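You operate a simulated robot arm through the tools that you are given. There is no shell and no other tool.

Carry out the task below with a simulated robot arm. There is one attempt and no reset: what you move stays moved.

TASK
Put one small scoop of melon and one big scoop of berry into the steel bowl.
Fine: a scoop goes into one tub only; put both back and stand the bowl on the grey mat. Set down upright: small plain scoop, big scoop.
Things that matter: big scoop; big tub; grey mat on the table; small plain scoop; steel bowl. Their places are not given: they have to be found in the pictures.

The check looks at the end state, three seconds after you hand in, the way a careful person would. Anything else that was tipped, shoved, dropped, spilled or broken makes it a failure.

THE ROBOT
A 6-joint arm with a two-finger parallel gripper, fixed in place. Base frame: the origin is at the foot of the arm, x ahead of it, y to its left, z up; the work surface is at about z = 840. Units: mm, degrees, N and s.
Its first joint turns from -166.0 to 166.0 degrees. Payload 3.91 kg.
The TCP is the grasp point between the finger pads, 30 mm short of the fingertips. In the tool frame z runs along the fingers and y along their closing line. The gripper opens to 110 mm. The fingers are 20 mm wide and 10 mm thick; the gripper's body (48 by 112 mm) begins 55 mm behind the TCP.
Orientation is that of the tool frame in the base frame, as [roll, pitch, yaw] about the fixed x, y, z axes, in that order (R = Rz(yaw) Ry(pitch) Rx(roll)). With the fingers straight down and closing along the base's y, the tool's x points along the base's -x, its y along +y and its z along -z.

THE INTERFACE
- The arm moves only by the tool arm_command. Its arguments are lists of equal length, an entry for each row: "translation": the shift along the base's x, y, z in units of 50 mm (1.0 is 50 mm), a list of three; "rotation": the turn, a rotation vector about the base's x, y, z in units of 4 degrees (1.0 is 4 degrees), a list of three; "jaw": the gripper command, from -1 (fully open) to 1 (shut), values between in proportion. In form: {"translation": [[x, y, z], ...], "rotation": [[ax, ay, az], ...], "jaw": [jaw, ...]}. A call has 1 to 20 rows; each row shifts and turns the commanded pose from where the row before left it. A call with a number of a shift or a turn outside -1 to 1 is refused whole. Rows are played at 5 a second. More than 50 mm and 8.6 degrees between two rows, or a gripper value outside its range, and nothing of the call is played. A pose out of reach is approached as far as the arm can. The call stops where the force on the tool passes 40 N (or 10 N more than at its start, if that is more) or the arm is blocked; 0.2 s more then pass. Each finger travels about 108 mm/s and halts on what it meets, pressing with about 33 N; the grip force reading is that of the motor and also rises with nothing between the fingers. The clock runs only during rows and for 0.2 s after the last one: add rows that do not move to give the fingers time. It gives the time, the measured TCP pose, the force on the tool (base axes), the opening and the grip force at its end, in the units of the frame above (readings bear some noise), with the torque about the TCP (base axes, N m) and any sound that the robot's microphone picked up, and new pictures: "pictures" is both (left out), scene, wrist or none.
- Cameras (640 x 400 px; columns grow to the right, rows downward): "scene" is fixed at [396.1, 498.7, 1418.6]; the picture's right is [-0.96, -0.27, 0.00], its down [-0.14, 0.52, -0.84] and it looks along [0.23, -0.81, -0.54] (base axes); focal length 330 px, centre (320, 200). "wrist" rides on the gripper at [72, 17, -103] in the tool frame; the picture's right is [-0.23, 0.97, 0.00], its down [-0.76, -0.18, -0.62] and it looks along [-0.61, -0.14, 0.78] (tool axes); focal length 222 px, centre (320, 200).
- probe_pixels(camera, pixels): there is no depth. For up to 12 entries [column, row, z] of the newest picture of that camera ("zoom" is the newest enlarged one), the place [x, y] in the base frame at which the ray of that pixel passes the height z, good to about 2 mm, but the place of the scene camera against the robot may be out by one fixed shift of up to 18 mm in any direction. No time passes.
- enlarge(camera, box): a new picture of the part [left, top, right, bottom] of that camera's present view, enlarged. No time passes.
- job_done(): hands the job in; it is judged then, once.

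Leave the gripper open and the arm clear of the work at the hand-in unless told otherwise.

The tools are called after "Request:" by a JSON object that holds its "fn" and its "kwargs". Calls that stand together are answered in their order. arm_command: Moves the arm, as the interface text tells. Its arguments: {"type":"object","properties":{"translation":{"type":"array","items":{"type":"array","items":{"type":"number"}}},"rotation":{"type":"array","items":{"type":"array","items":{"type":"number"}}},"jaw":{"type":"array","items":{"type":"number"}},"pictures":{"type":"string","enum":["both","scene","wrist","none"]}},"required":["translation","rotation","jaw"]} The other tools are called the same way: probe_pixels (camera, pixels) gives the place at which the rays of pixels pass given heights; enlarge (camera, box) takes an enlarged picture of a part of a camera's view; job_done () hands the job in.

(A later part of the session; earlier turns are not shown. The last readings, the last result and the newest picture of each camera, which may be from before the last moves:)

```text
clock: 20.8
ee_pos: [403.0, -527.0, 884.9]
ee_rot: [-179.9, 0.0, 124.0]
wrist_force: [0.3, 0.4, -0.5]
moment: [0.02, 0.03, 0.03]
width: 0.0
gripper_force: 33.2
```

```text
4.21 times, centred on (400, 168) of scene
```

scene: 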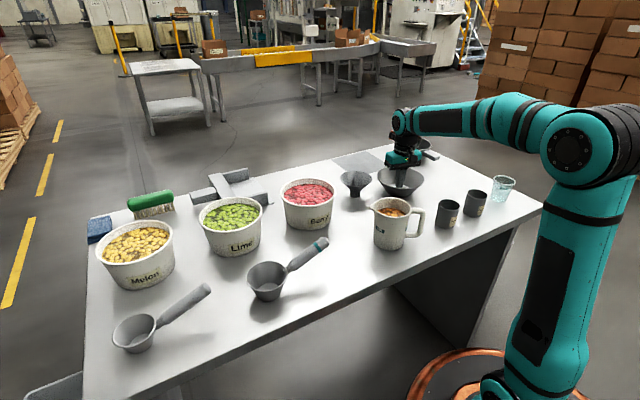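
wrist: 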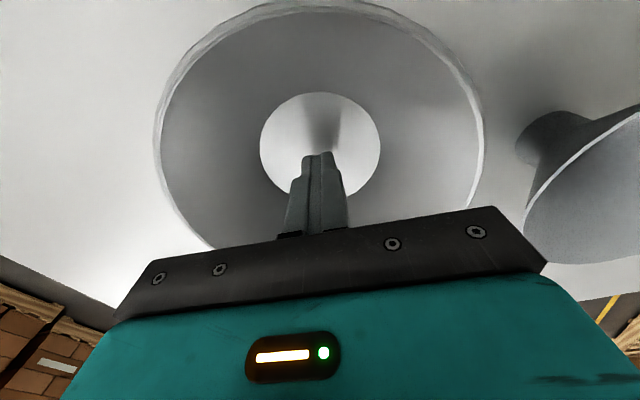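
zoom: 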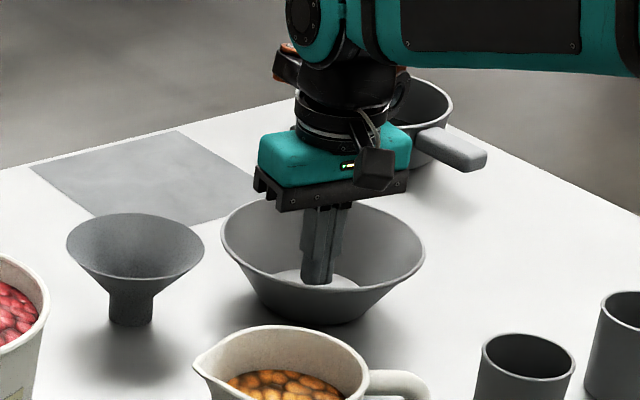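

The tips are at about z=855 inside the bowl with no contact, so the bowl really is hollow. From this close position I can check the rim's true height by probing its width.

Request:
{"fn": "probe_pixels", "kwargs": {"camera": "wrist", "pixels": [[153, 115, 892], [484, 125, 892], [320, 3, 892], [153, 115, 900], [484, 125, 900], [320, 3, 900], [262, 147, 843], [380, 147, 843], [320, 93, 843], [165, 175, 892], [478, 170, 892], [478, 170, 900]]}}

```text
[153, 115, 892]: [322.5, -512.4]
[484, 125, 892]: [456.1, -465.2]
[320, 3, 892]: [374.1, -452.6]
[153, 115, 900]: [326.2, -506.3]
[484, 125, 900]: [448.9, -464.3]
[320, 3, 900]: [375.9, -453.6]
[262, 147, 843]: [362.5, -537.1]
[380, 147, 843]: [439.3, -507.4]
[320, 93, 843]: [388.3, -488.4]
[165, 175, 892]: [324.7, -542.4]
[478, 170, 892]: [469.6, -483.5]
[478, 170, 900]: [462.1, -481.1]
```

The rim height of 892 is confirmed, so the visible geometry says the fingers had about 15 mm of clearance. The bowl's true contact surface may be thicker than it looks. I'll test this gently by moving the closed fingers sideways inside the bowl (toward the glass side) and watching when the bowl starts to move.

Request:
{"fn": "arm_command", "kwargs": {"translation": [[-0.083, -0.056, 0], [-0.083, -0.056, 0], [-0.083, -0.056, 0], [-0.083, -0.056, 0], [-0.083, -0.056, 0], [0, 0, 0]], "rotation": [[0, 0, 0], [0, 0, 0], [0, 0, 0], [0, 0, 0], [0, 0, 0], [0, 0, 0]], "jaw": [1, 1, 1, 1, 1, 1]}}

Request:
{"fn": "enlarge", "kwargs": {"camera": "scene", "box": [340, 120, 460, 215]}}

```text
clock: 22.2
ee_pos: [383.0, -540.3, 884.9]
ee_rot: [-180.0, 0.0, 124.0]
wrist_force: [-0.2, -0.4, -0.8]
moment: [0.0, 0.01, 0.03]
width: 0.0
gripper_force: 32.8
```

scene: 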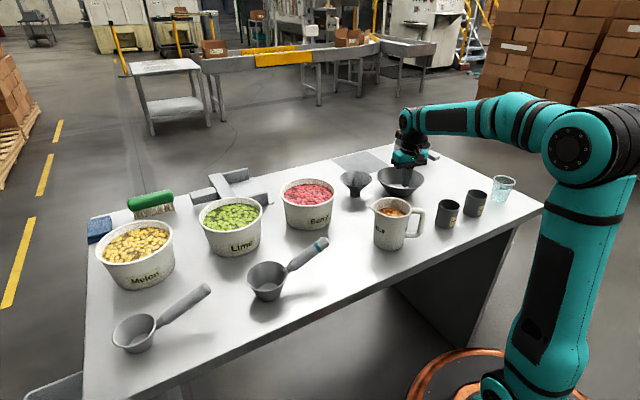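
wrist: 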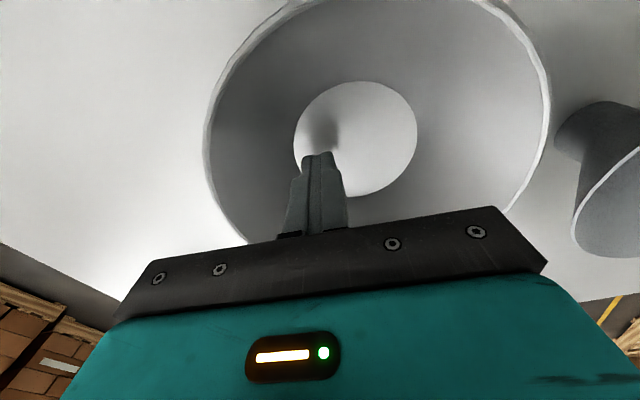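

```text
4.21 times, centred on (400, 168) of scene
```

zoom: 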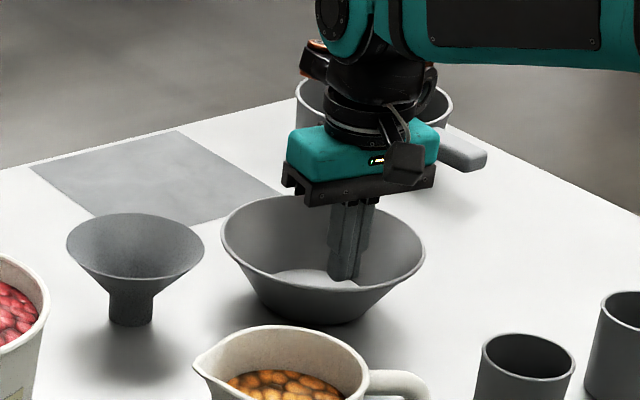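

The bowl hasn't moved after 25 mm. I'll continue 15 mm more in small steps.

Request:
{"fn": "arm_command", "kwargs": {"translation": [[-0.083, -0.056, 0], [-0.083, -0.056, 0], [0, 0, 0]], "rotation": [[0, 0, 0], [0, 0, 0], [0, 0, 0]], "jaw": [1, 1, 1], "pictures": "wrist"}}

Request:
{"fn": "enlarge", "kwargs": {"camera": "scene", "box": [340, 120, 460, 215]}}

Request:
{"fn": "arm_command", "kwargs": {"translation": [[-0.083, -0.056, 0], [-0.083, -0.056, 0], [0, 0, 0]], "rotation": [[0, 0, 0], [0, 0, 0], [0, 0, 0]], "jaw": [1, 1, 1], "pictures": "wrist"}}

Request:
{"fn": "enlarge", "kwargs": {"camera": "scene", "box": [340, 120, 460, 215]}}

```text
clock: 23.0
ee_pos: [373.8, -546.4, 884.4]
ee_rot: [-179.9, 0.1, 123.9]
wrist_force: [1.5, 0.1, 0.1]
moment: [-0.02, 0.0, 0.01]
width: 0.0
gripper_force: 32.3
```

wrist: 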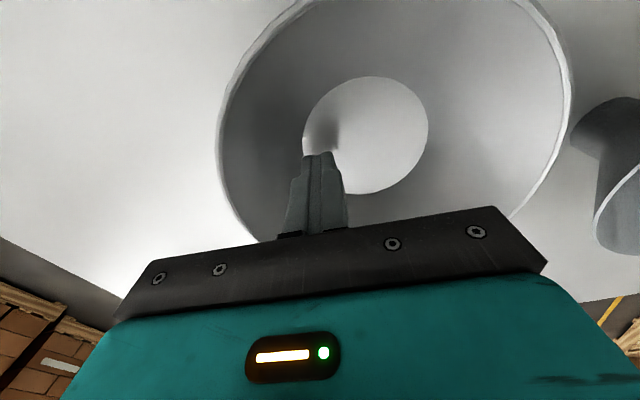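

```text
4.21 times, centred on (400, 168) of scene
```

zoom: 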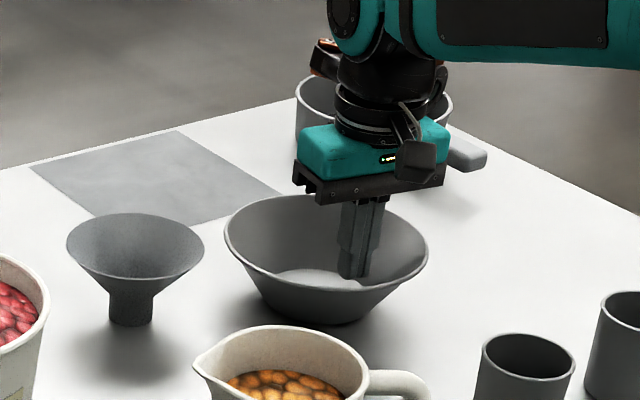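

```text
clock: 23.8
ee_pos: [366.0, -552.2, 884.0]
ee_rot: [-179.9, 0.0, 123.9]
wrist_force: [-0.1, -0.1, 0.6]
moment: [0.03, -0.02, -0.01]
width: 0.0
gripper_force: 32.9
```

wrist: 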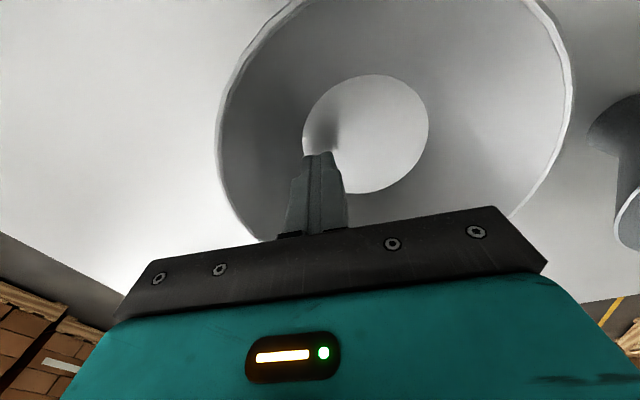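

```text
4.21 times, centred on (400, 168) of scene
```

zoom: 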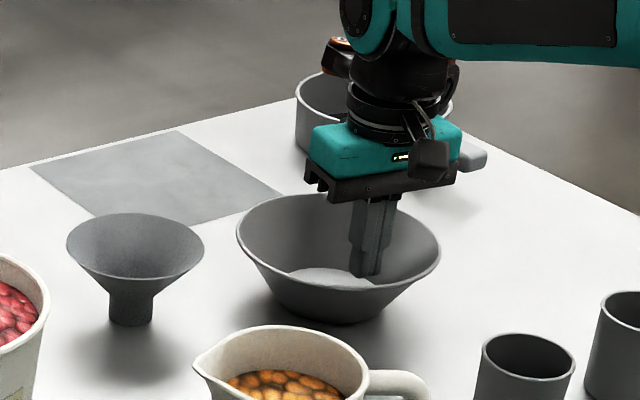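

The bowl started to move after about 33 mm, when the finger's side was roughly 41 mm from its centre. The visible wall at that height is at about 51 mm, so the real contact wall sits about 10 mm further in than it looks. I'll check the same at rim height by raising the tips to about z=884 and moving outward again in small steps.

Request:
{"fn": "arm_command", "kwargs": {"translation": [[0, 0, 0.2], [0, 0, 0.2], [0, 0, 0.2], [-0.083, -0.056, 0], [-0.083, -0.056, 0], [0, 0, 0]], "rotation": [[0, 0, 0], [0, 0, 0], [0, 0, 0], [0, 0, 0], [0, 0, 0], [0, 0, 0]], "jaw": [1, 1, 1, 1, 1, 1], "pictures": "wrist"}}

Request:
{"fn": "enlarge", "kwargs": {"camera": "scene", "box": [340, 120, 460, 215]}}

Request:
{"fn": "arm_command", "kwargs": {"translation": [[-0.083, -0.056, 0], [0, 0, 0]], "rotation": [[0, 0, 0], [0, 0, 0]], "jaw": [1, 1], "pictures": "none"}}

Request:
{"fn": "enlarge", "kwargs": {"camera": "scene", "box": [340, 120, 460, 215]}}

Request:
{"fn": "arm_command", "kwargs": {"translation": [[-0.083, -0.056, 0], [0, 0, 0]], "rotation": [[0, 0, 0], [0, 0, 0]], "jaw": [1, 1], "pictures": "wrist"}}

Request:
{"fn": "enlarge", "kwargs": {"camera": "scene", "box": [340, 120, 460, 215]}}

```text
clock: 25.2
ee_pos: [356.7, -558.1, 915.0]
ee_rot: [-179.9, 0.0, 123.9]
wrist_force: [0.1, 0.0, -0.1]
moment: [-0.02, -0.01, 0.01]
width: 0.0
gripper_force: 33.3
```

wrist: 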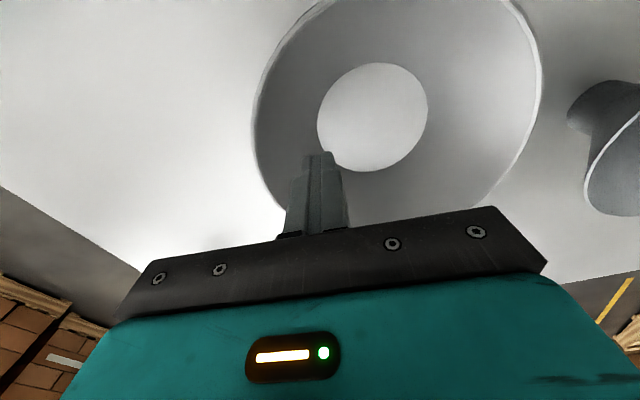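

```text
4.21 times, centred on (400, 168) of scene
```

zoom: 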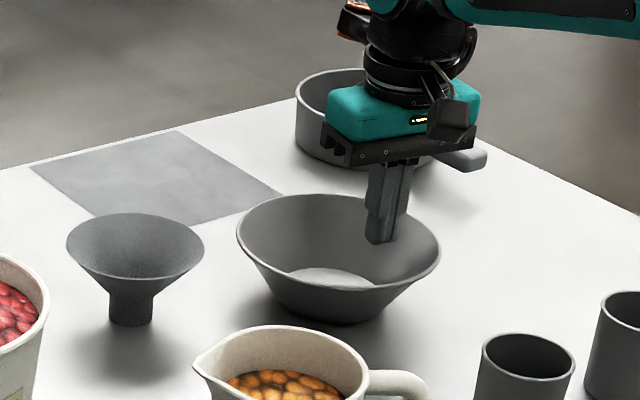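

```text
clock: 25.8
ee_pos: [352.9, -560.6, 915.0]
ee_rot: [-179.9, 0.0, 123.9]
wrist_force: [0.1, 0.8, 0.4]
moment: [0.0, -0.02, 0.02]
width: 0.1
gripper_force: 33.9
```

```text
4.21 times, centred on (400, 168) of scene
```

zoom: 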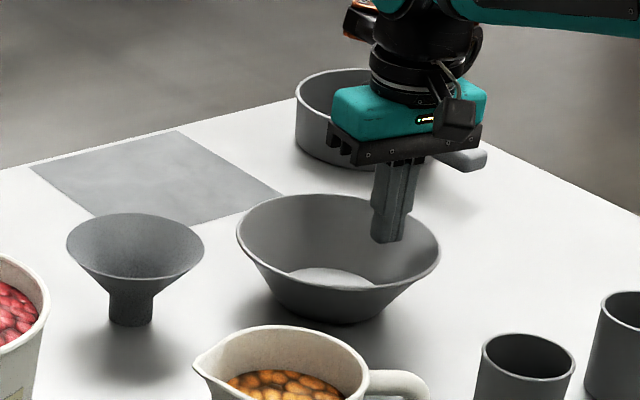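

```text
clock: 26.4
ee_pos: [348.4, -563.0, 915.4]
ee_rot: [-179.9, 0.0, 124.1]
wrist_force: [0.7, 0.9, 1.0]
moment: [0.02, -0.01, 0.03]
width: 0.0
gripper_force: 32.9
```

wrist: 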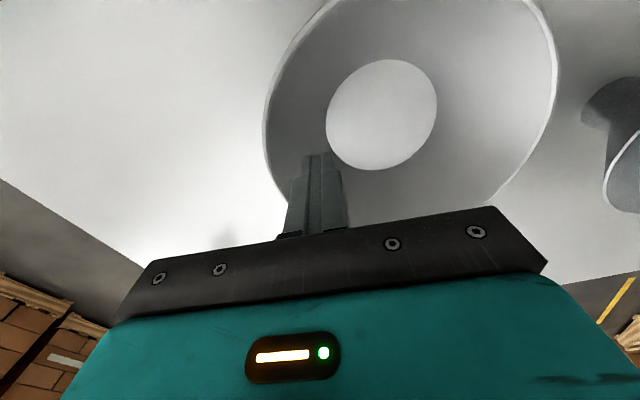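

```text
4.21 times, centred on (400, 168) of scene
```

zoom: 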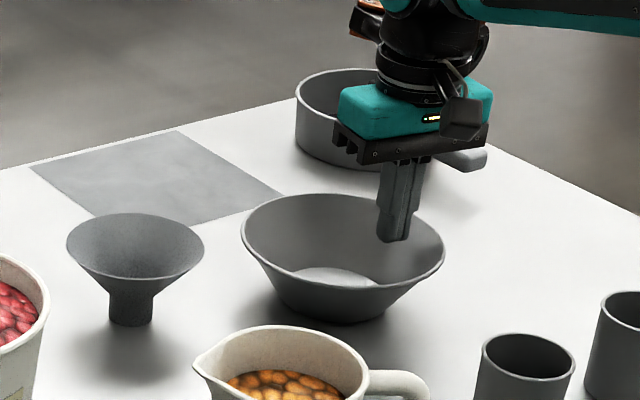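

This explains the first failure. The bowl's real inner contact wall is steeper and about 18–20 mm inside the visible one near the rim, so the inner finger landed on it. I'll redo the pinch with a wider opening (50 mm) and a 32° tilt, centred on the actual wall. First I'll lift out and re-measure the bowl.

Request:
{"fn": "arm_command", "kwargs": {"translation": [[0.05, 0.03, 0.5], [0, 0, 0.8], [0, 0, 0.8], [-0.3, 0.45, 0.8], [-0.4, 0.6, 0.8], [-0.4, 0.6, 0], [0, 0, 0]], "rotation": [[0, 0, 0], [0, 0, 0], [0, 0, 0], [0, 0, 0], [0, 0, 0], [0, 0, 0], [0, 0, 0]], "jaw": [1, 1, 1, 0.5, 0.09, 0.09, 0.09], "pictures": "wrist"}}

Request:
{"fn": "enlarge", "kwargs": {"camera": "wrist", "box": [250, 100, 480, 240]}}

```text
refused: row 5 steps farther than a row can; nothing moved
```

```text
2.78 times, centred on (365, 170) of wrist
```

zoom: 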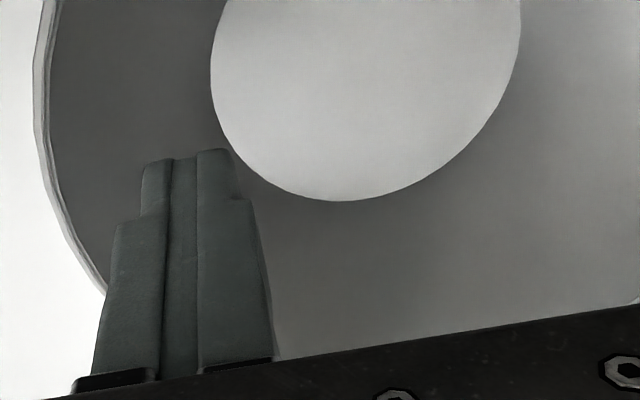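

One row was too long, so the whole call was refused. I'll resend it with shorter steps.

Request:
{"fn": "arm_command", "kwargs": {"translation": [[0.05, 0.03, 0.5], [0, 0, 0.8], [0, 0, 0.8], [-0.3, 0.45, 0.7], [-0.4, 0.6, 0.6], [-0.4, 0.6, 0.2], [0, 0, 0]], "rotation": [[0, 0, 0], [0, 0, 0], [0, 0, 0], [0, 0, 0], [0, 0, 0], [0, 0, 0], [0, 0, 0]], "jaw": [1, 1, 1, 0.5, 0.09, 0.09, 0.09], "pictures": "wrist"}}

Request:
{"fn": "enlarge", "kwargs": {"camera": "wrist", "box": [250, 80, 480, 240]}}

```text
clock: 28.0
ee_pos: [296.3, -479.6, 1097.7]
ee_rot: [-180.0, 0.1, 124.1]
wrist_force: [-0.7, -0.8, -0.7]
moment: [0.02, 0.04, 0.0]
width: 49.8
gripper_force: 0.0
```

wrist: 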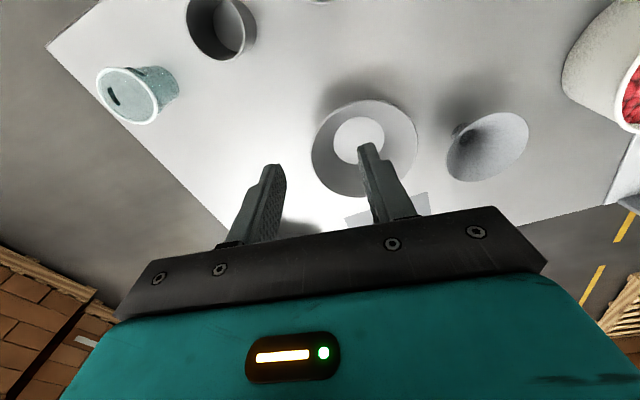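

```text
2.50 times, centred on (365, 160) of wrist
```

zoom: 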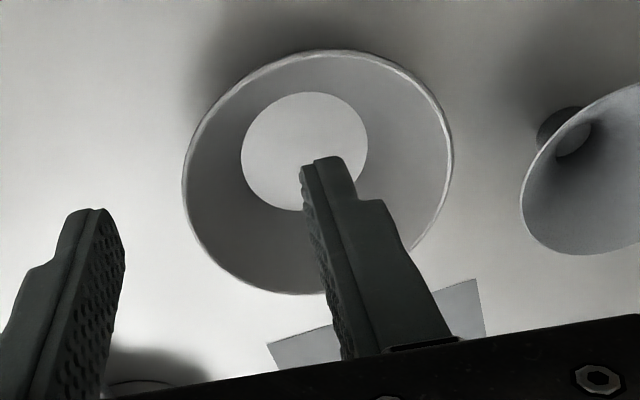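

I'll probe the bowl's floor and rim in this zoom.

Request:
{"fn": "probe_pixels", "kwargs": {"camera": "zoom", "pixels": [[241, 155, 843], [368, 148, 843], [304, 92, 843], [306, 211, 843], [304, 151, 843], [182, 185, 892], [453, 150, 892], [330, 49, 892], [300, 294, 892]]}}

```text
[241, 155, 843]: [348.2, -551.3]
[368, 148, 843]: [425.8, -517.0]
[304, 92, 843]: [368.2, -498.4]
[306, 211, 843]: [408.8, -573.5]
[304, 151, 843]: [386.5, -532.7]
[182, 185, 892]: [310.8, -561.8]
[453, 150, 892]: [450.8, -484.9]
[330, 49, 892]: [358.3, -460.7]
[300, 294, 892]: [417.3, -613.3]
```

The bowl centre is (388,-536). I'll tilt 32° and go to the approach point 80 mm back from the pinch point (326.6,-577.4,897), with the jaw at 50 mm.

Request:
{"fn": "arm_command", "kwargs": {"translation": [[-0.0125, -0.304, -0.144], [-0.0125, -0.304, -0.144], [-0.0125, -0.304, -0.144], [-0.0125, -0.304, -0.144], [-0.0125, -0.304, -0.144], [-0.0125, -0.304, -0.144], [-0.0125, -0.304, -0.144], [-0.0125, -0.304, -0.144], [0, 0, -0.5], [0, 0, -0.5], [0, 0, -0.5], [0, 0, 0]], "rotation": [[0.56, -0.83, 0], [0.56, -0.83, 0], [0.56, -0.83, 0], [0.56, -0.83, 0], [0.56, -0.83, 0], [0.56, -0.83, 0], [0.56, -0.83, 0], [0.56, -0.83, 0], [0, 0, 0], [0, 0, 0], [0, 0, 0], [0, 0, 0]], "jaw": [0.09, 0.09, 0.09, 0.09, 0.09, 0.09, 0.09, 0.09, 0.09, 0.09, 0.09, 0.09]}}

Request:
{"fn": "enlarge", "kwargs": {"camera": "wrist", "box": [220, 40, 460, 240]}}

```text
clock: 30.6
ee_pos: [290.9, -601.0, 961.3]
ee_rot: [148.1, 0.1, 124.0]
wrist_force: [-0.6, 0.1, -0.2]
moment: [-0.04, -0.01, -0.03]
width: 50.2
gripper_force: 0.1
```

scene: 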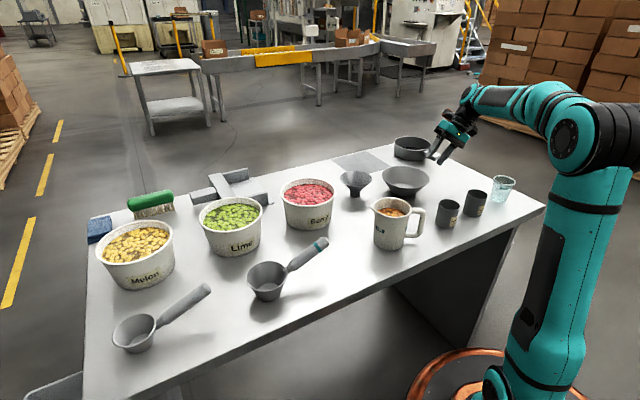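
wrist: 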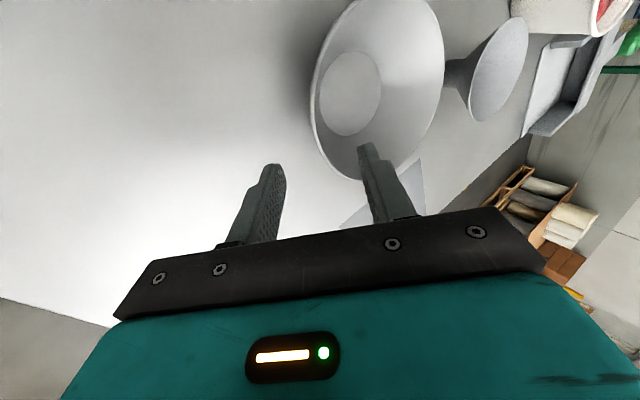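

```text
2.00 times, centred on (340, 140) of wrist
```

zoom: 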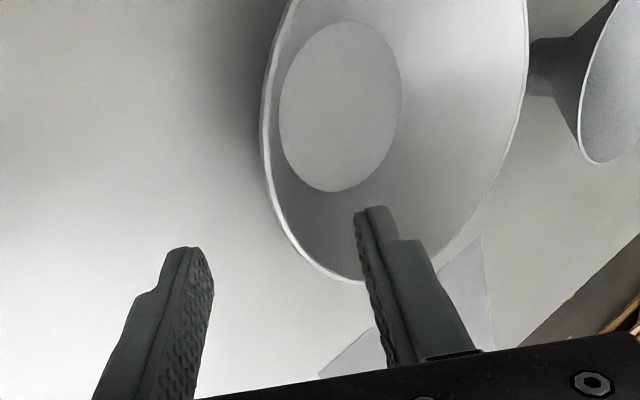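

The position looks right, with the rim well between the fingers. I'll slide in two-thirds of the way and check that the bowl stays level.

Request:
{"fn": "arm_command", "kwargs": {"translation": [[0.119, 0.0787, -0.2143], [0.119, 0.0787, -0.2143], [0.119, 0.0787, -0.2143], [0.119, 0.0787, -0.2143], [0, 0, 0]], "rotation": [[0, 0, 0], [0, 0, 0], [0, 0, 0], [0, 0, 0], [0, 0, 0]], "jaw": [0.09, 0.09, 0.09, 0.09, 0.09], "pictures": "wrist"}}

Request:
{"fn": "enlarge", "kwargs": {"camera": "scene", "box": [350, 125, 480, 215]}}

```text
clock: 31.8
ee_pos: [315.6, -584.9, 919.2]
ee_rot: [148.1, 0.0, 124.0]
wrist_force: [0.0, -0.5, -0.5]
moment: [0.01, 0.0, 0.01]
width: 50.4
gripper_force: 0.1
```

wrist: 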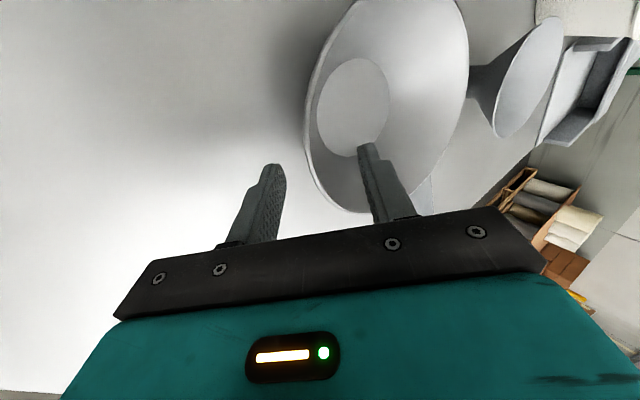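

```text
4.44 times, centred on (415, 170) of scene
```

zoom: 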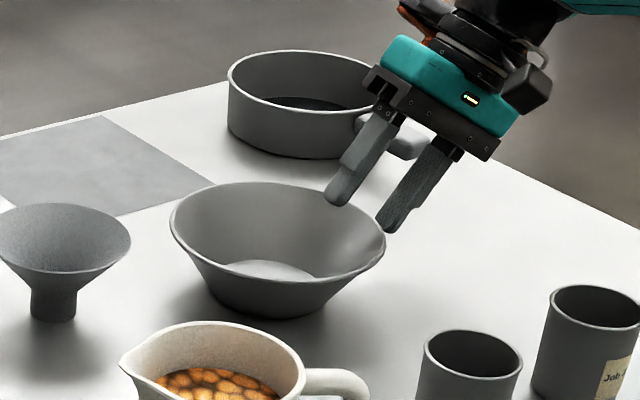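

The bowl stays level and the fingers are on either side of its rim. I'll slide the rest of the way in (about 26 mm) and check again.

Request:
{"fn": "arm_command", "kwargs": {"translation": [[0.11, 0.075, -0.2143], [0.11, 0.075, -0.2143], [0, 0, 0]], "rotation": [[0, 0, 0], [0, 0, 0], [0, 0, 0]], "jaw": [0.09, 0.09, 0.09], "pictures": "wrist"}}

Request:
{"fn": "enlarge", "kwargs": {"camera": "scene", "box": [350, 125, 480, 215]}}

```text
clock: 32.6
ee_pos: [327.1, -578.5, 896.7]
ee_rot: [148.1, -0.1, 123.9]
wrist_force: [0.9, 0.3, -0.6]
moment: [-0.01, -0.01, 0.03]
width: 49.6
gripper_force: 0.0
```

wrist: 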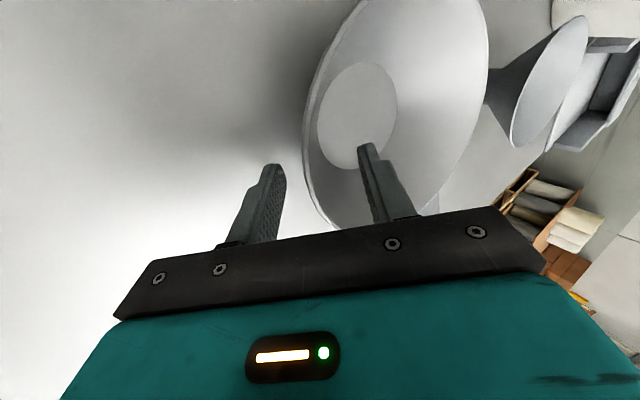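

```text
4.44 times, centred on (415, 170) of scene
```

zoom: 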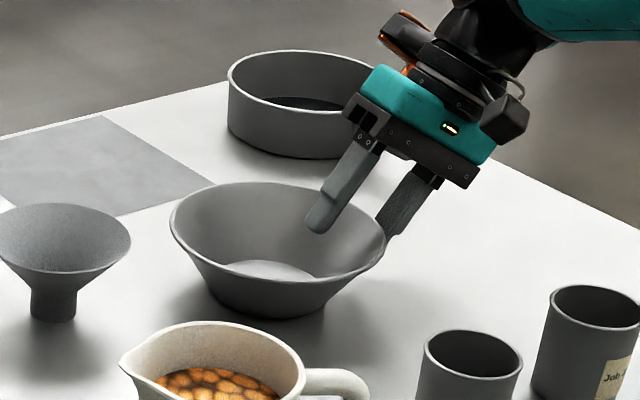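

The fingers now properly straddle the wall and the bowl is level. I'll close in gentle increments.

Request:
{"fn": "arm_command", "kwargs": {"translation": [[0, 0, 0], [0, 0, 0], [0, 0, 0], [0, 0, 0], [0, 0, 0], [0, 0, 0], [0, 0, 0], [0, 0, 0]], "rotation": [[0, 0, 0], [0, 0, 0], [0, 0, 0], [0, 0, 0], [0, 0, 0], [0, 0, 0], [0, 0, 0], [0, 0, 0]], "jaw": [0.25, 0.4, 0.5, 0.6, 0.7, 0.8, 1, 1], "pictures": "wrist"}}

Request:
{"fn": "enlarge", "kwargs": {"camera": "scene", "box": [350, 125, 480, 215]}}

```text
clock: 34.4
ee_pos: [327.0, -577.4, 899.1]
ee_rot: [148.1, 0.0, 124.1]
wrist_force: [4.8, -0.9, 24.4]
moment: [1.43, -0.6, -0.21]
width: 5.3
gripper_force: 33.1
```

wrist: 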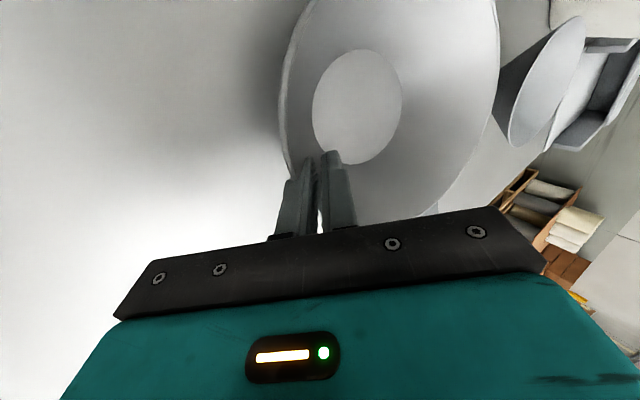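

```text
4.44 times, centred on (415, 170) of scene
```

zoom: 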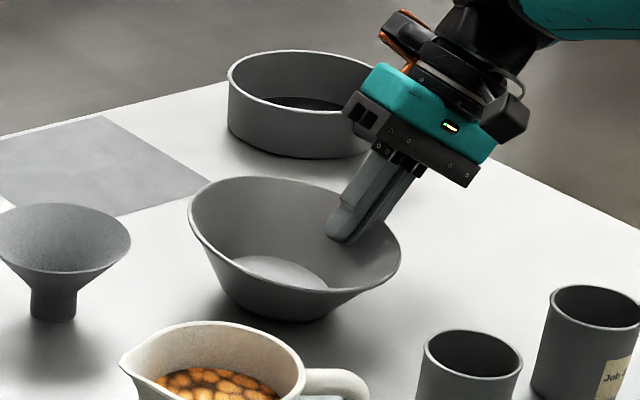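

The jaw closed to 5.3 mm, so it does hold a thin wall, and the bowl slid a bit. The tool force reads 24 N upward, so I'm pressing it. I'll look closely before lifting.

Request:
{"fn": "enlarge", "kwargs": {"camera": "wrist", "box": [230, 60, 430, 240]}}

Request:
{"fn": "enlarge", "kwargs": {"camera": "scene", "box": [385, 140, 455, 200]}}

```text
2.22 times, centred on (330, 150) of wrist
```

zoom: 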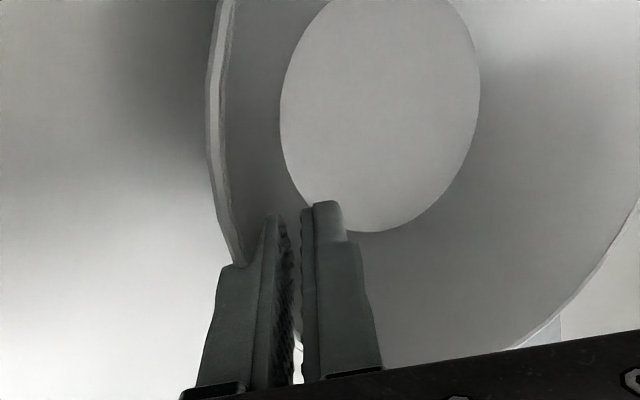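

```text
6.67 times, centred on (420, 170) of scene
```

zoom: 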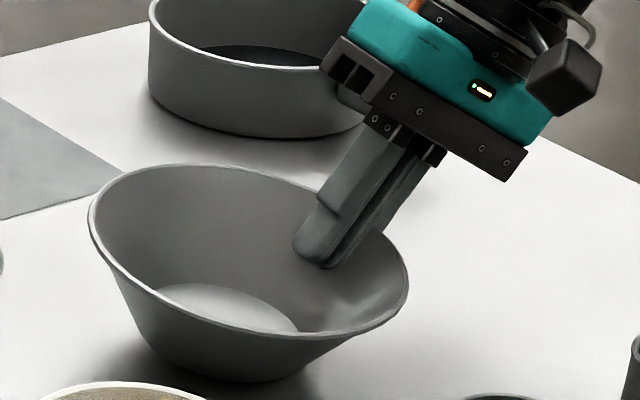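

The force and moment show the bowl is clamped and its base is pressed on the table, so the grip is firm. I'll lift 20 mm slowly and look.

Request:
{"fn": "arm_command", "kwargs": {"translation": [[0, 0, 0.1], [0, 0, 0.1], [0, 0, 0.2], [0, 0, 0]], "rotation": [[0, 0, 0], [0, 0, 0], [0, 0, 0], [0, 0, 0]], "jaw": [1, 1, 1, 1], "pictures": "wrist"}}

Request:
{"fn": "enlarge", "kwargs": {"camera": "scene", "box": [370, 125, 470, 205]}}

```text
clock: 35.4
ee_pos: [324.8, -576.6, 917.2]
ee_rot: [148.1, 0.0, 123.9]
wrist_force: [0.6, -0.1, 0.6]
moment: [-0.09, 0.08, 0.01]
width: 1.7
gripper_force: 33.4
```

wrist: 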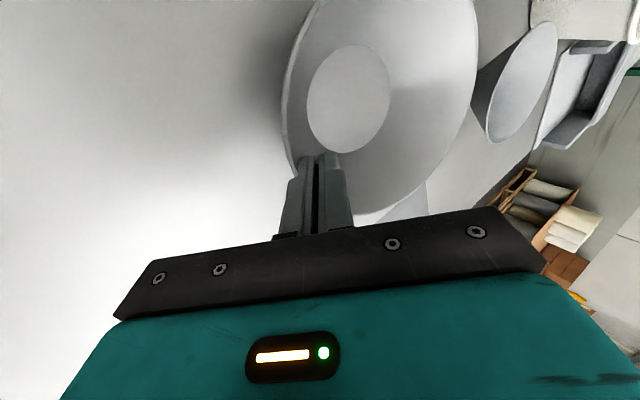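

```text
5.00 times, centred on (420, 165) of scene
```

zoom: 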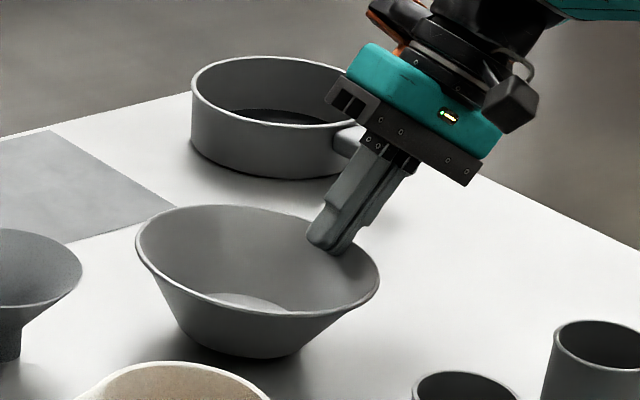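

The fingers slipped up to the rim's edge (jaw now 1.7 mm), so this hold is only at the fingertips. The bowl's solid wall is thin but lies about 20% inside the visible one, with a slope near 29°. I'll lower back, open slowly so the bowl settles, back out, and re-measure.

Request:
{"fn": "arm_command", "kwargs": {"translation": [[0, 0, -0.1], [0, 0, -0.1], [0, 0, 0], [0, 0, 0], [0, 0, 0], [0, 0, 0], [0, 0, 0]], "rotation": [[0, 0, 0], [0, 0, 0], [0, 0, 0], [0, 0, 0], [0, 0, 0], [0, 0, 0], [0, 0, 0]], "jaw": [1, 1, 0.9, 0.7, 0.5, 0.3, 0.09], "pictures": "wrist"}}

Request:
{"fn": "enlarge", "kwargs": {"camera": "scene", "box": [370, 125, 470, 205]}}

```text
clock: 37.0
ee_pos: [325.6, -576.6, 907.6]
ee_rot: [148.1, -0.1, 124.0]
wrist_force: [0.1, -0.4, -0.6]
moment: [0.0, -0.03, -0.01]
width: 49.8
gripper_force: 0.1
```

wrist: 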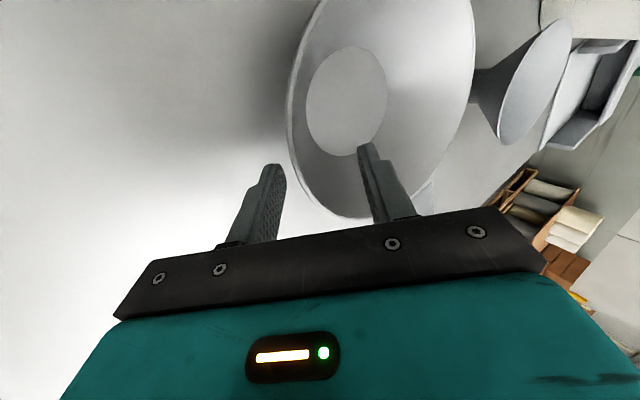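

```text
5.00 times, centred on (420, 165) of scene
```

zoom: 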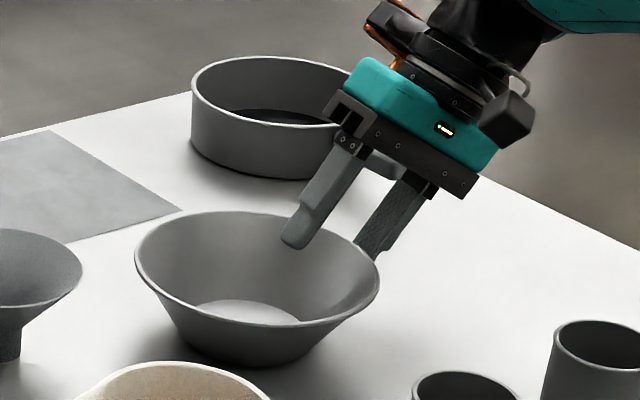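

The bowl is upright again, with one finger inside and one outside. I'll measure its present position.

Request:
{"fn": "enlarge", "kwargs": {"camera": "wrist", "box": [270, 0, 490, 220]}}

Request:
{"fn": "probe_pixels", "kwargs": {"camera": "wrist", "pixels": [[306, 105, 843], [387, 97, 843], [349, 47, 843], [344, 157, 843], [346, 101, 843], [287, 120, 892], [474, 70, 892], [365, 219, 892], [300, 60, 892]]}}

```text
1.82 times, centred on (380, 110) of wrist
```

zoom: 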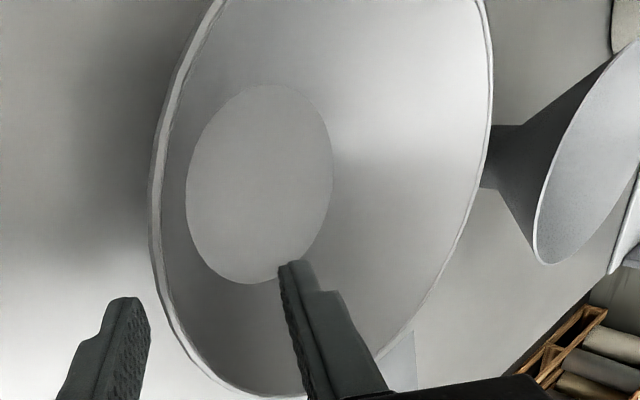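

```text
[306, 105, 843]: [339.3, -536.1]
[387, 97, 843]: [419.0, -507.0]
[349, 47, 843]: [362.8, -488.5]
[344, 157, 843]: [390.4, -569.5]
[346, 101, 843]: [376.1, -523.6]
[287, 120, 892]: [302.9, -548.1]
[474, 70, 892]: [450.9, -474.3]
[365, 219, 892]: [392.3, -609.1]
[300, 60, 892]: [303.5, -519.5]
```

The bowl centre is now about (380.5,-527). I'll back out 40 mm, reduce the tilt to 26°, centre on the bowl, set the jaw to 34 mm and re-enter deeper.

Request:
{"fn": "arm_command", "kwargs": {"translation": [[-0.176, -0.119, 0.339], [-0.176, -0.119, 0.339], [0.02, 0.14, -0.085], [0.02, 0.14, -0.085], [0, 0, 0]], "rotation": [[0, 0, 0], [0, 0, 0], [-0.42, 0.622, 0], [-0.42, 0.622, 0], [0, 0, 0]], "jaw": [0.09, 0.2, 0.3, 0.38, 0.38], "pictures": "wrist"}}

Request:
{"fn": "enlarge", "kwargs": {"camera": "wrist", "box": [240, 30, 460, 240]}}

```text
clock: 38.2
ee_pos: [311.1, -576.4, 934.2]
ee_rot: [154.1, 0.1, 123.9]
wrist_force: [-0.4, 0.0, 0.3]
moment: [-0.01, 0.0, -0.01]
width: 33.9
gripper_force: 0.0
```

wrist: 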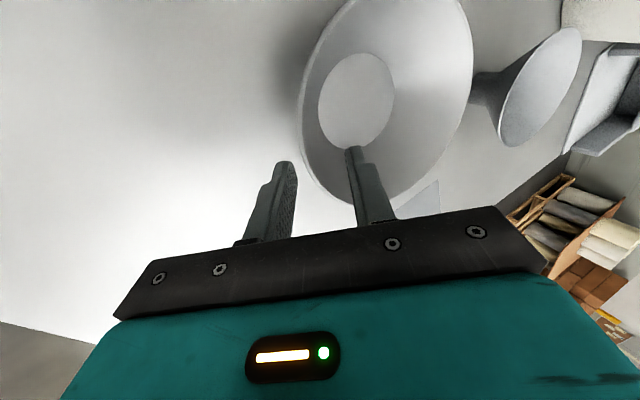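

```text
1.90 times, centred on (350, 135) of wrist
```

zoom: 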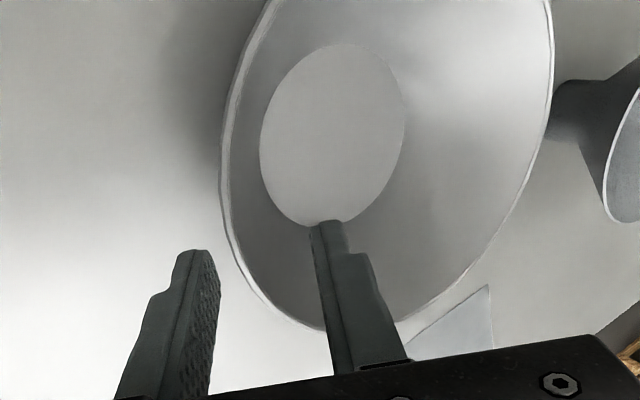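

I'll check the bowl's position once more from here.

Request:
{"fn": "probe_pixels", "kwargs": {"camera": "zoom", "pixels": [[260, 150, 843], [407, 110, 843], [345, 43, 843], [315, 226, 843], [222, 170, 892], [553, 60, 892], [320, 330, 892], [240, 250, 892], [270, 300, 892], [500, 210, 892]]}}

```text
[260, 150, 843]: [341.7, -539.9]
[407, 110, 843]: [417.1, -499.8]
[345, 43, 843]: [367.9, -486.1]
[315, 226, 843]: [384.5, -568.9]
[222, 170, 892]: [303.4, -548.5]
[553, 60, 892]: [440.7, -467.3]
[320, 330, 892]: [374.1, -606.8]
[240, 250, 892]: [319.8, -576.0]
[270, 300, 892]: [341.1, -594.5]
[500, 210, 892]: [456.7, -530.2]
```

The bowl centre is (379,-525). I'll make a small lateral correction, then slide in about 51 mm along the 26° line.

Request:
{"fn": "arm_command", "kwargs": {"translation": [[-0.062, 0.07, 0], [0.0935, 0.063, -0.231], [0.0935, 0.063, -0.231], [0.0935, 0.063, -0.231], [0.0935, 0.063, -0.231], [0, 0, 0]], "rotation": [[0, 0, 0], [0, 0, 0], [0, 0, 0], [0, 0, 0], [0, 0, 0], [0, 0, 0]], "jaw": [0.38, 0.38, 0.38, 0.38, 0.38, 0.38], "pictures": "wrist"}}

Request:
{"fn": "enlarge", "kwargs": {"camera": "scene", "box": [370, 125, 470, 205]}}

```text
clock: 39.6
ee_pos: [325.5, -559.6, 886.6]
ee_rot: [154.2, -0.1, 124.0]
wrist_force: [-0.3, -0.2, 0.1]
moment: [0.01, -0.02, 0.01]
width: 34.0
gripper_force: 0.0
```

wrist: 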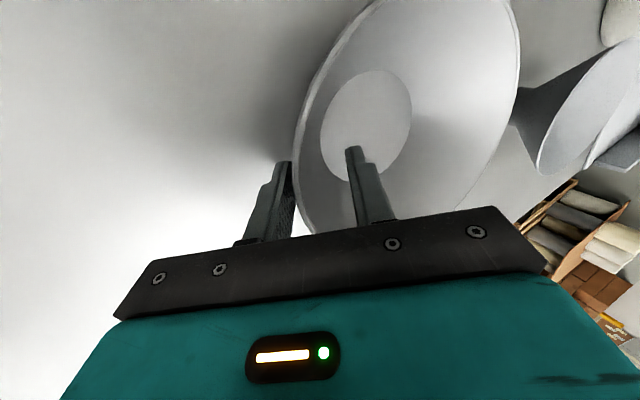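

```text
5.00 times, centred on (420, 165) of scene
```

zoom: 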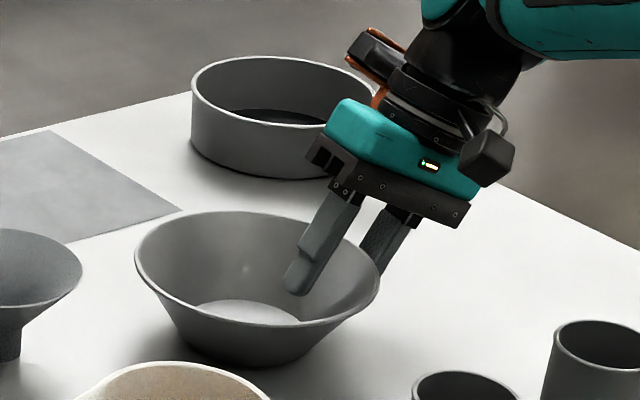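

It's straddled deep with no disturbance. I'll close in two stages and watch what the bowl does.

Request:
{"fn": "arm_command", "kwargs": {"translation": [[0, 0, 0], [0, 0, 0], [0, 0, 0], [0, 0, 0]], "rotation": [[0, 0, 0], [0, 0, 0], [0, 0, 0], [0, 0, 0]], "jaw": [0.5, 0.6, 0.7, 0.7], "pictures": "wrist"}}

Request:
{"fn": "enlarge", "kwargs": {"camera": "scene", "box": [370, 125, 470, 205]}}

```text
clock: 40.6
ee_pos: [325.5, -561.0, 887.0]
ee_rot: [154.1, 0.0, 124.0]
wrist_force: [-0.4, 0.2, -0.6]
moment: [0.0, -0.02, 0.0]
width: 16.5
gripper_force: 0.2
```

wrist: 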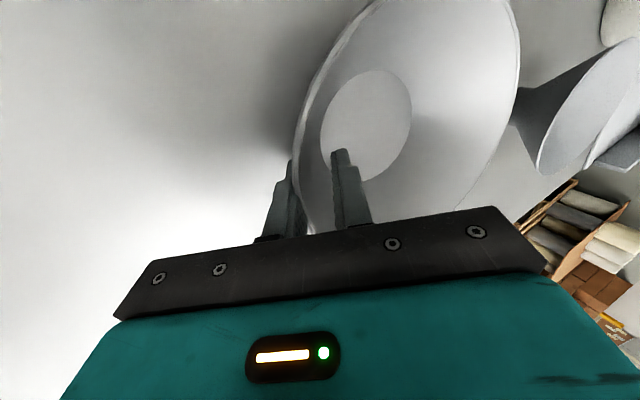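

```text
5.00 times, centred on (420, 165) of scene
```

zoom: 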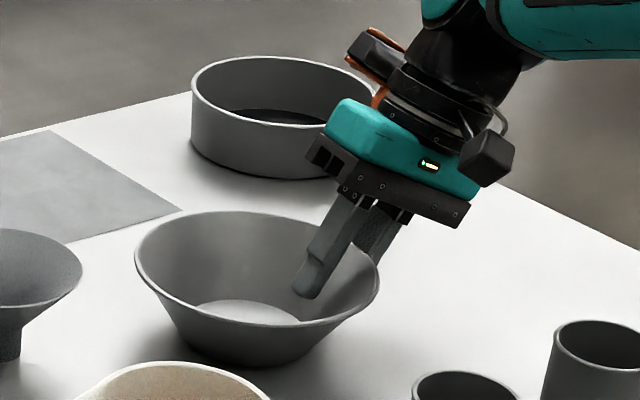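

At 16.5 mm the bowl is still undisturbed. I'll close fully.

Request:
{"fn": "arm_command", "kwargs": {"translation": [[0, 0, 0], [0, 0, 0], [0, 0, 0], [0, 0, 0], [0, 0, 0]], "rotation": [[0, 0, 0], [0, 0, 0], [0, 0, 0], [0, 0, 0], [0, 0, 0]], "jaw": [0.78, 0.85, 0.92, 1, 1], "pictures": "wrist"}}

Request:
{"fn": "enlarge", "kwargs": {"camera": "scene", "box": [370, 125, 470, 205]}}

```text
clock: 41.8
ee_pos: [326.5, -558.6, 887.6]
ee_rot: [154.1, 0.0, 124.0]
wrist_force: [2.2, 0.8, 10.3]
moment: [0.75, -1.08, -0.06]
width: 2.6
gripper_force: 32.5
```

wrist: 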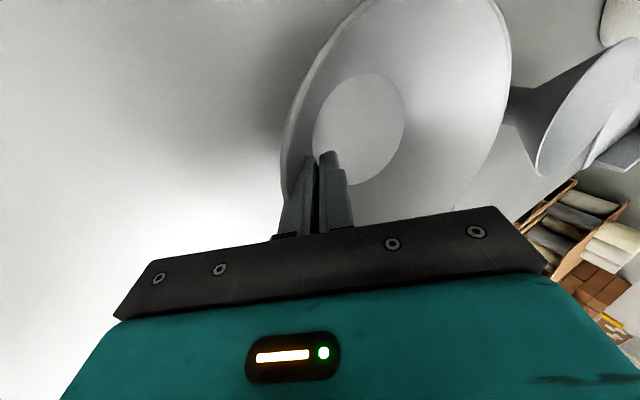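

```text
5.00 times, centred on (420, 165) of scene
```

zoom: 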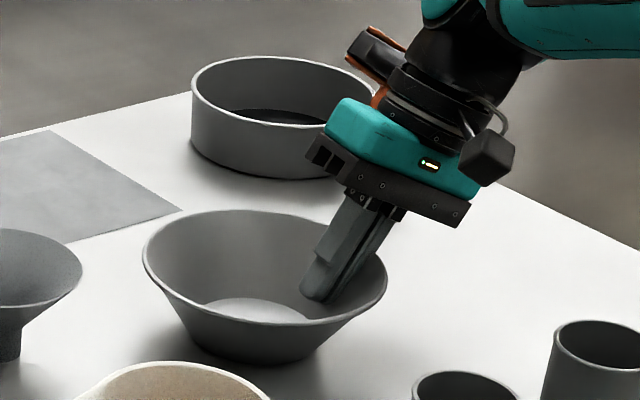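

It's clamped at 2.6 mm with the bowl level. I'll lift slowly 15 mm and look.

Request:
{"fn": "arm_command", "kwargs": {"translation": [[0, 0, 0.05], [0, 0, 0.05], [0, 0, 0.1], [0, 0, 0.1], [0, 0, 0]], "rotation": [[0, 0, 0], [0, 0, 0], [0, 0, 0], [0, 0, 0], [0, 0, 0]], "jaw": [1, 1, 1, 1, 1], "pictures": "wrist"}}

Request:
{"fn": "enlarge", "kwargs": {"camera": "scene", "box": [370, 125, 470, 205]}}

```text
clock: 43.0
ee_pos: [326.2, -559.4, 902.5]
ee_rot: [154.1, 0.0, 124.0]
wrist_force: [1.3, -0.1, -0.9]
moment: [0.02, 0.07, -0.01]
width: 2.3
gripper_force: 33.3
```

wrist: 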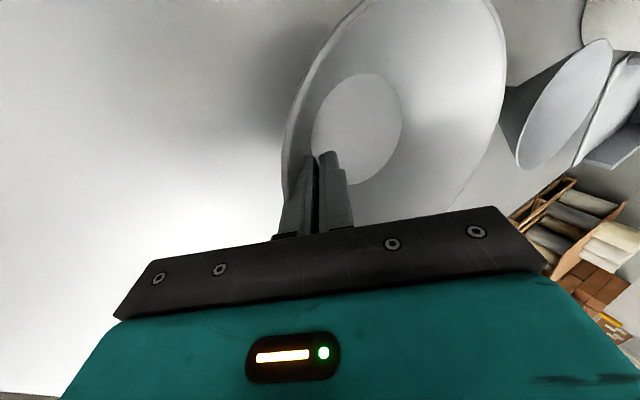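

```text
5.00 times, centred on (420, 165) of scene
```

zoom: 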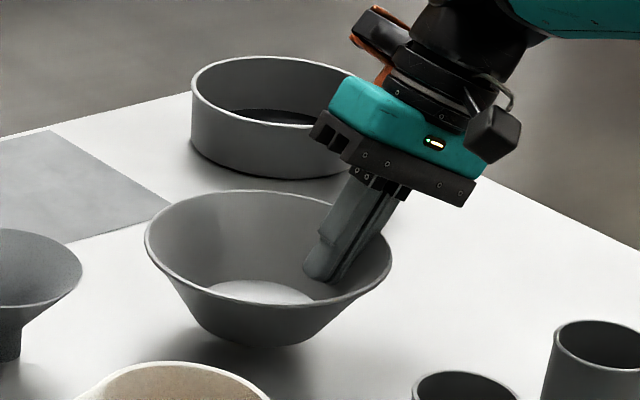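

The bowl is now lifted level with the gripper and hasn't slipped. I'll raise it 60 mm more, then carry it toward the mat centre.

Request:
{"fn": "arm_command", "kwargs": {"translation": [[0, 0, 0.3], [0, 0, 0.4], [0, 0, 0.5], [0.2, -0.186, 0], [0.364, -0.338, 0], [0.364, -0.338, 0], [0.364, -0.338, 0], [0.364, -0.338, 0], [0, 0, 0]], "rotation": [[0, 0, 0], [0, 0, 0], [0, 0, 0], [0, 0, 0], [0, 0, 0], [0, 0, 0], [0, 0, 0], [0, 0, 0], [0, 0, 0]], "jaw": [1, 1, 1, 1, 1, 1, 1, 1, 1]}}

```text
clock: 45.0
ee_pos: [409.6, -635.7, 963.5]
ee_rot: [154.2, 0.0, 124.1]
wrist_force: [0.4, -0.8, -0.7]
moment: [-0.05, 0.05, 0.0]
width: 2.1
gripper_force: 32.9
```

scene: 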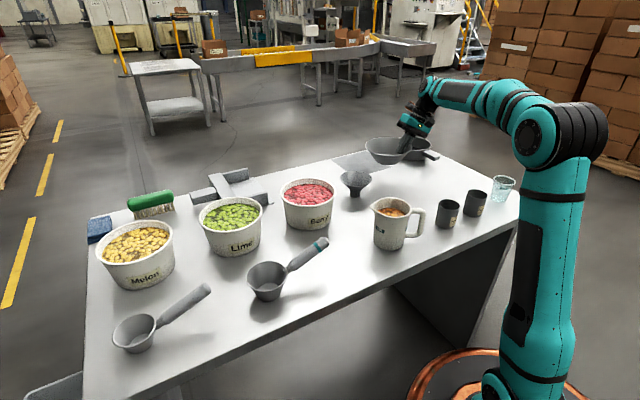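
wrist: 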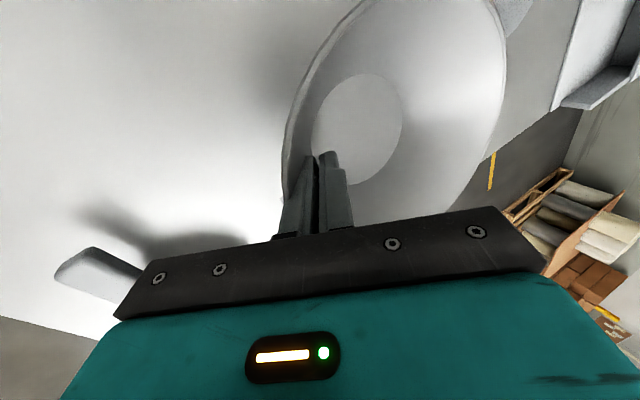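

It's carried well. I'll continue to the point over the mat.

Request:
{"fn": "arm_command", "kwargs": {"translation": [[0.394, -0.371, 0], [0.394, -0.371, 0], [0.394, -0.371, 0], [0.394, -0.371, 0], [0.394, -0.371, 0], [0, 0, 0], [0, 0, 0]], "rotation": [[0, 0, 0], [0, 0, 0], [0, 0, 0], [0, 0, 0], [0, 0, 0], [0, 0, 0], [0, 0, 0]], "jaw": [1, 1, 1, 1, 1, 1, 1]}}

Request:
{"fn": "enlarge", "kwargs": {"camera": "scene", "box": [320, 95, 450, 200]}}

```text
clock: 46.6
ee_pos: [507.8, -731.2, 961.7]
ee_rot: [154.1, -0.1, 123.9]
wrist_force: [-0.1, 0.5, -1.8]
moment: [-0.02, 0.04, -0.01]
width: 2.4
gripper_force: 33.3
```

scene: 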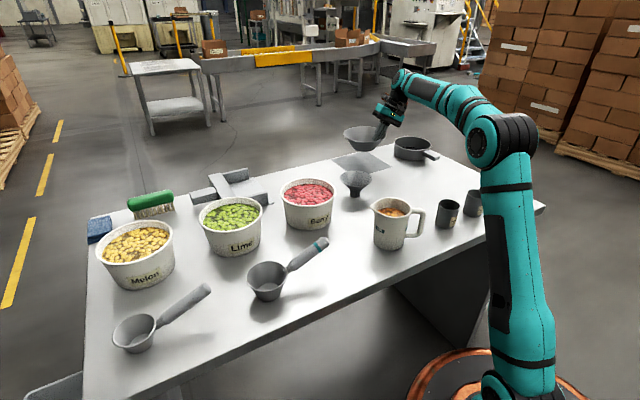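
wrist: 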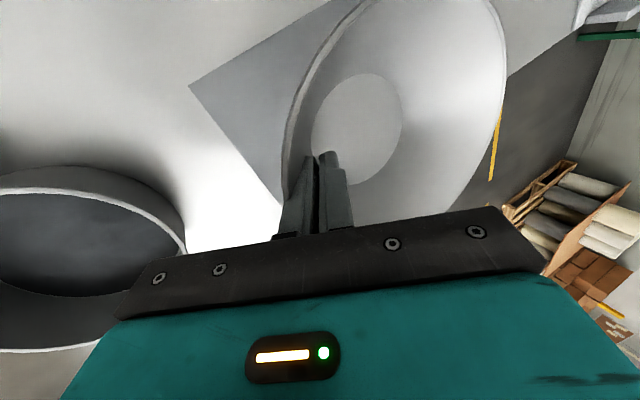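

```text
3.81 times, centred on (385, 148) of scene
```

zoom: 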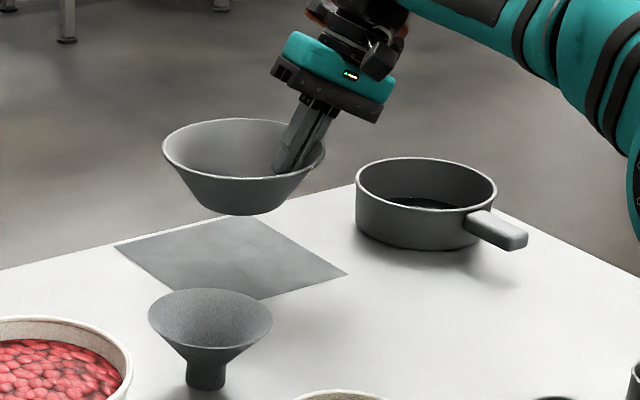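

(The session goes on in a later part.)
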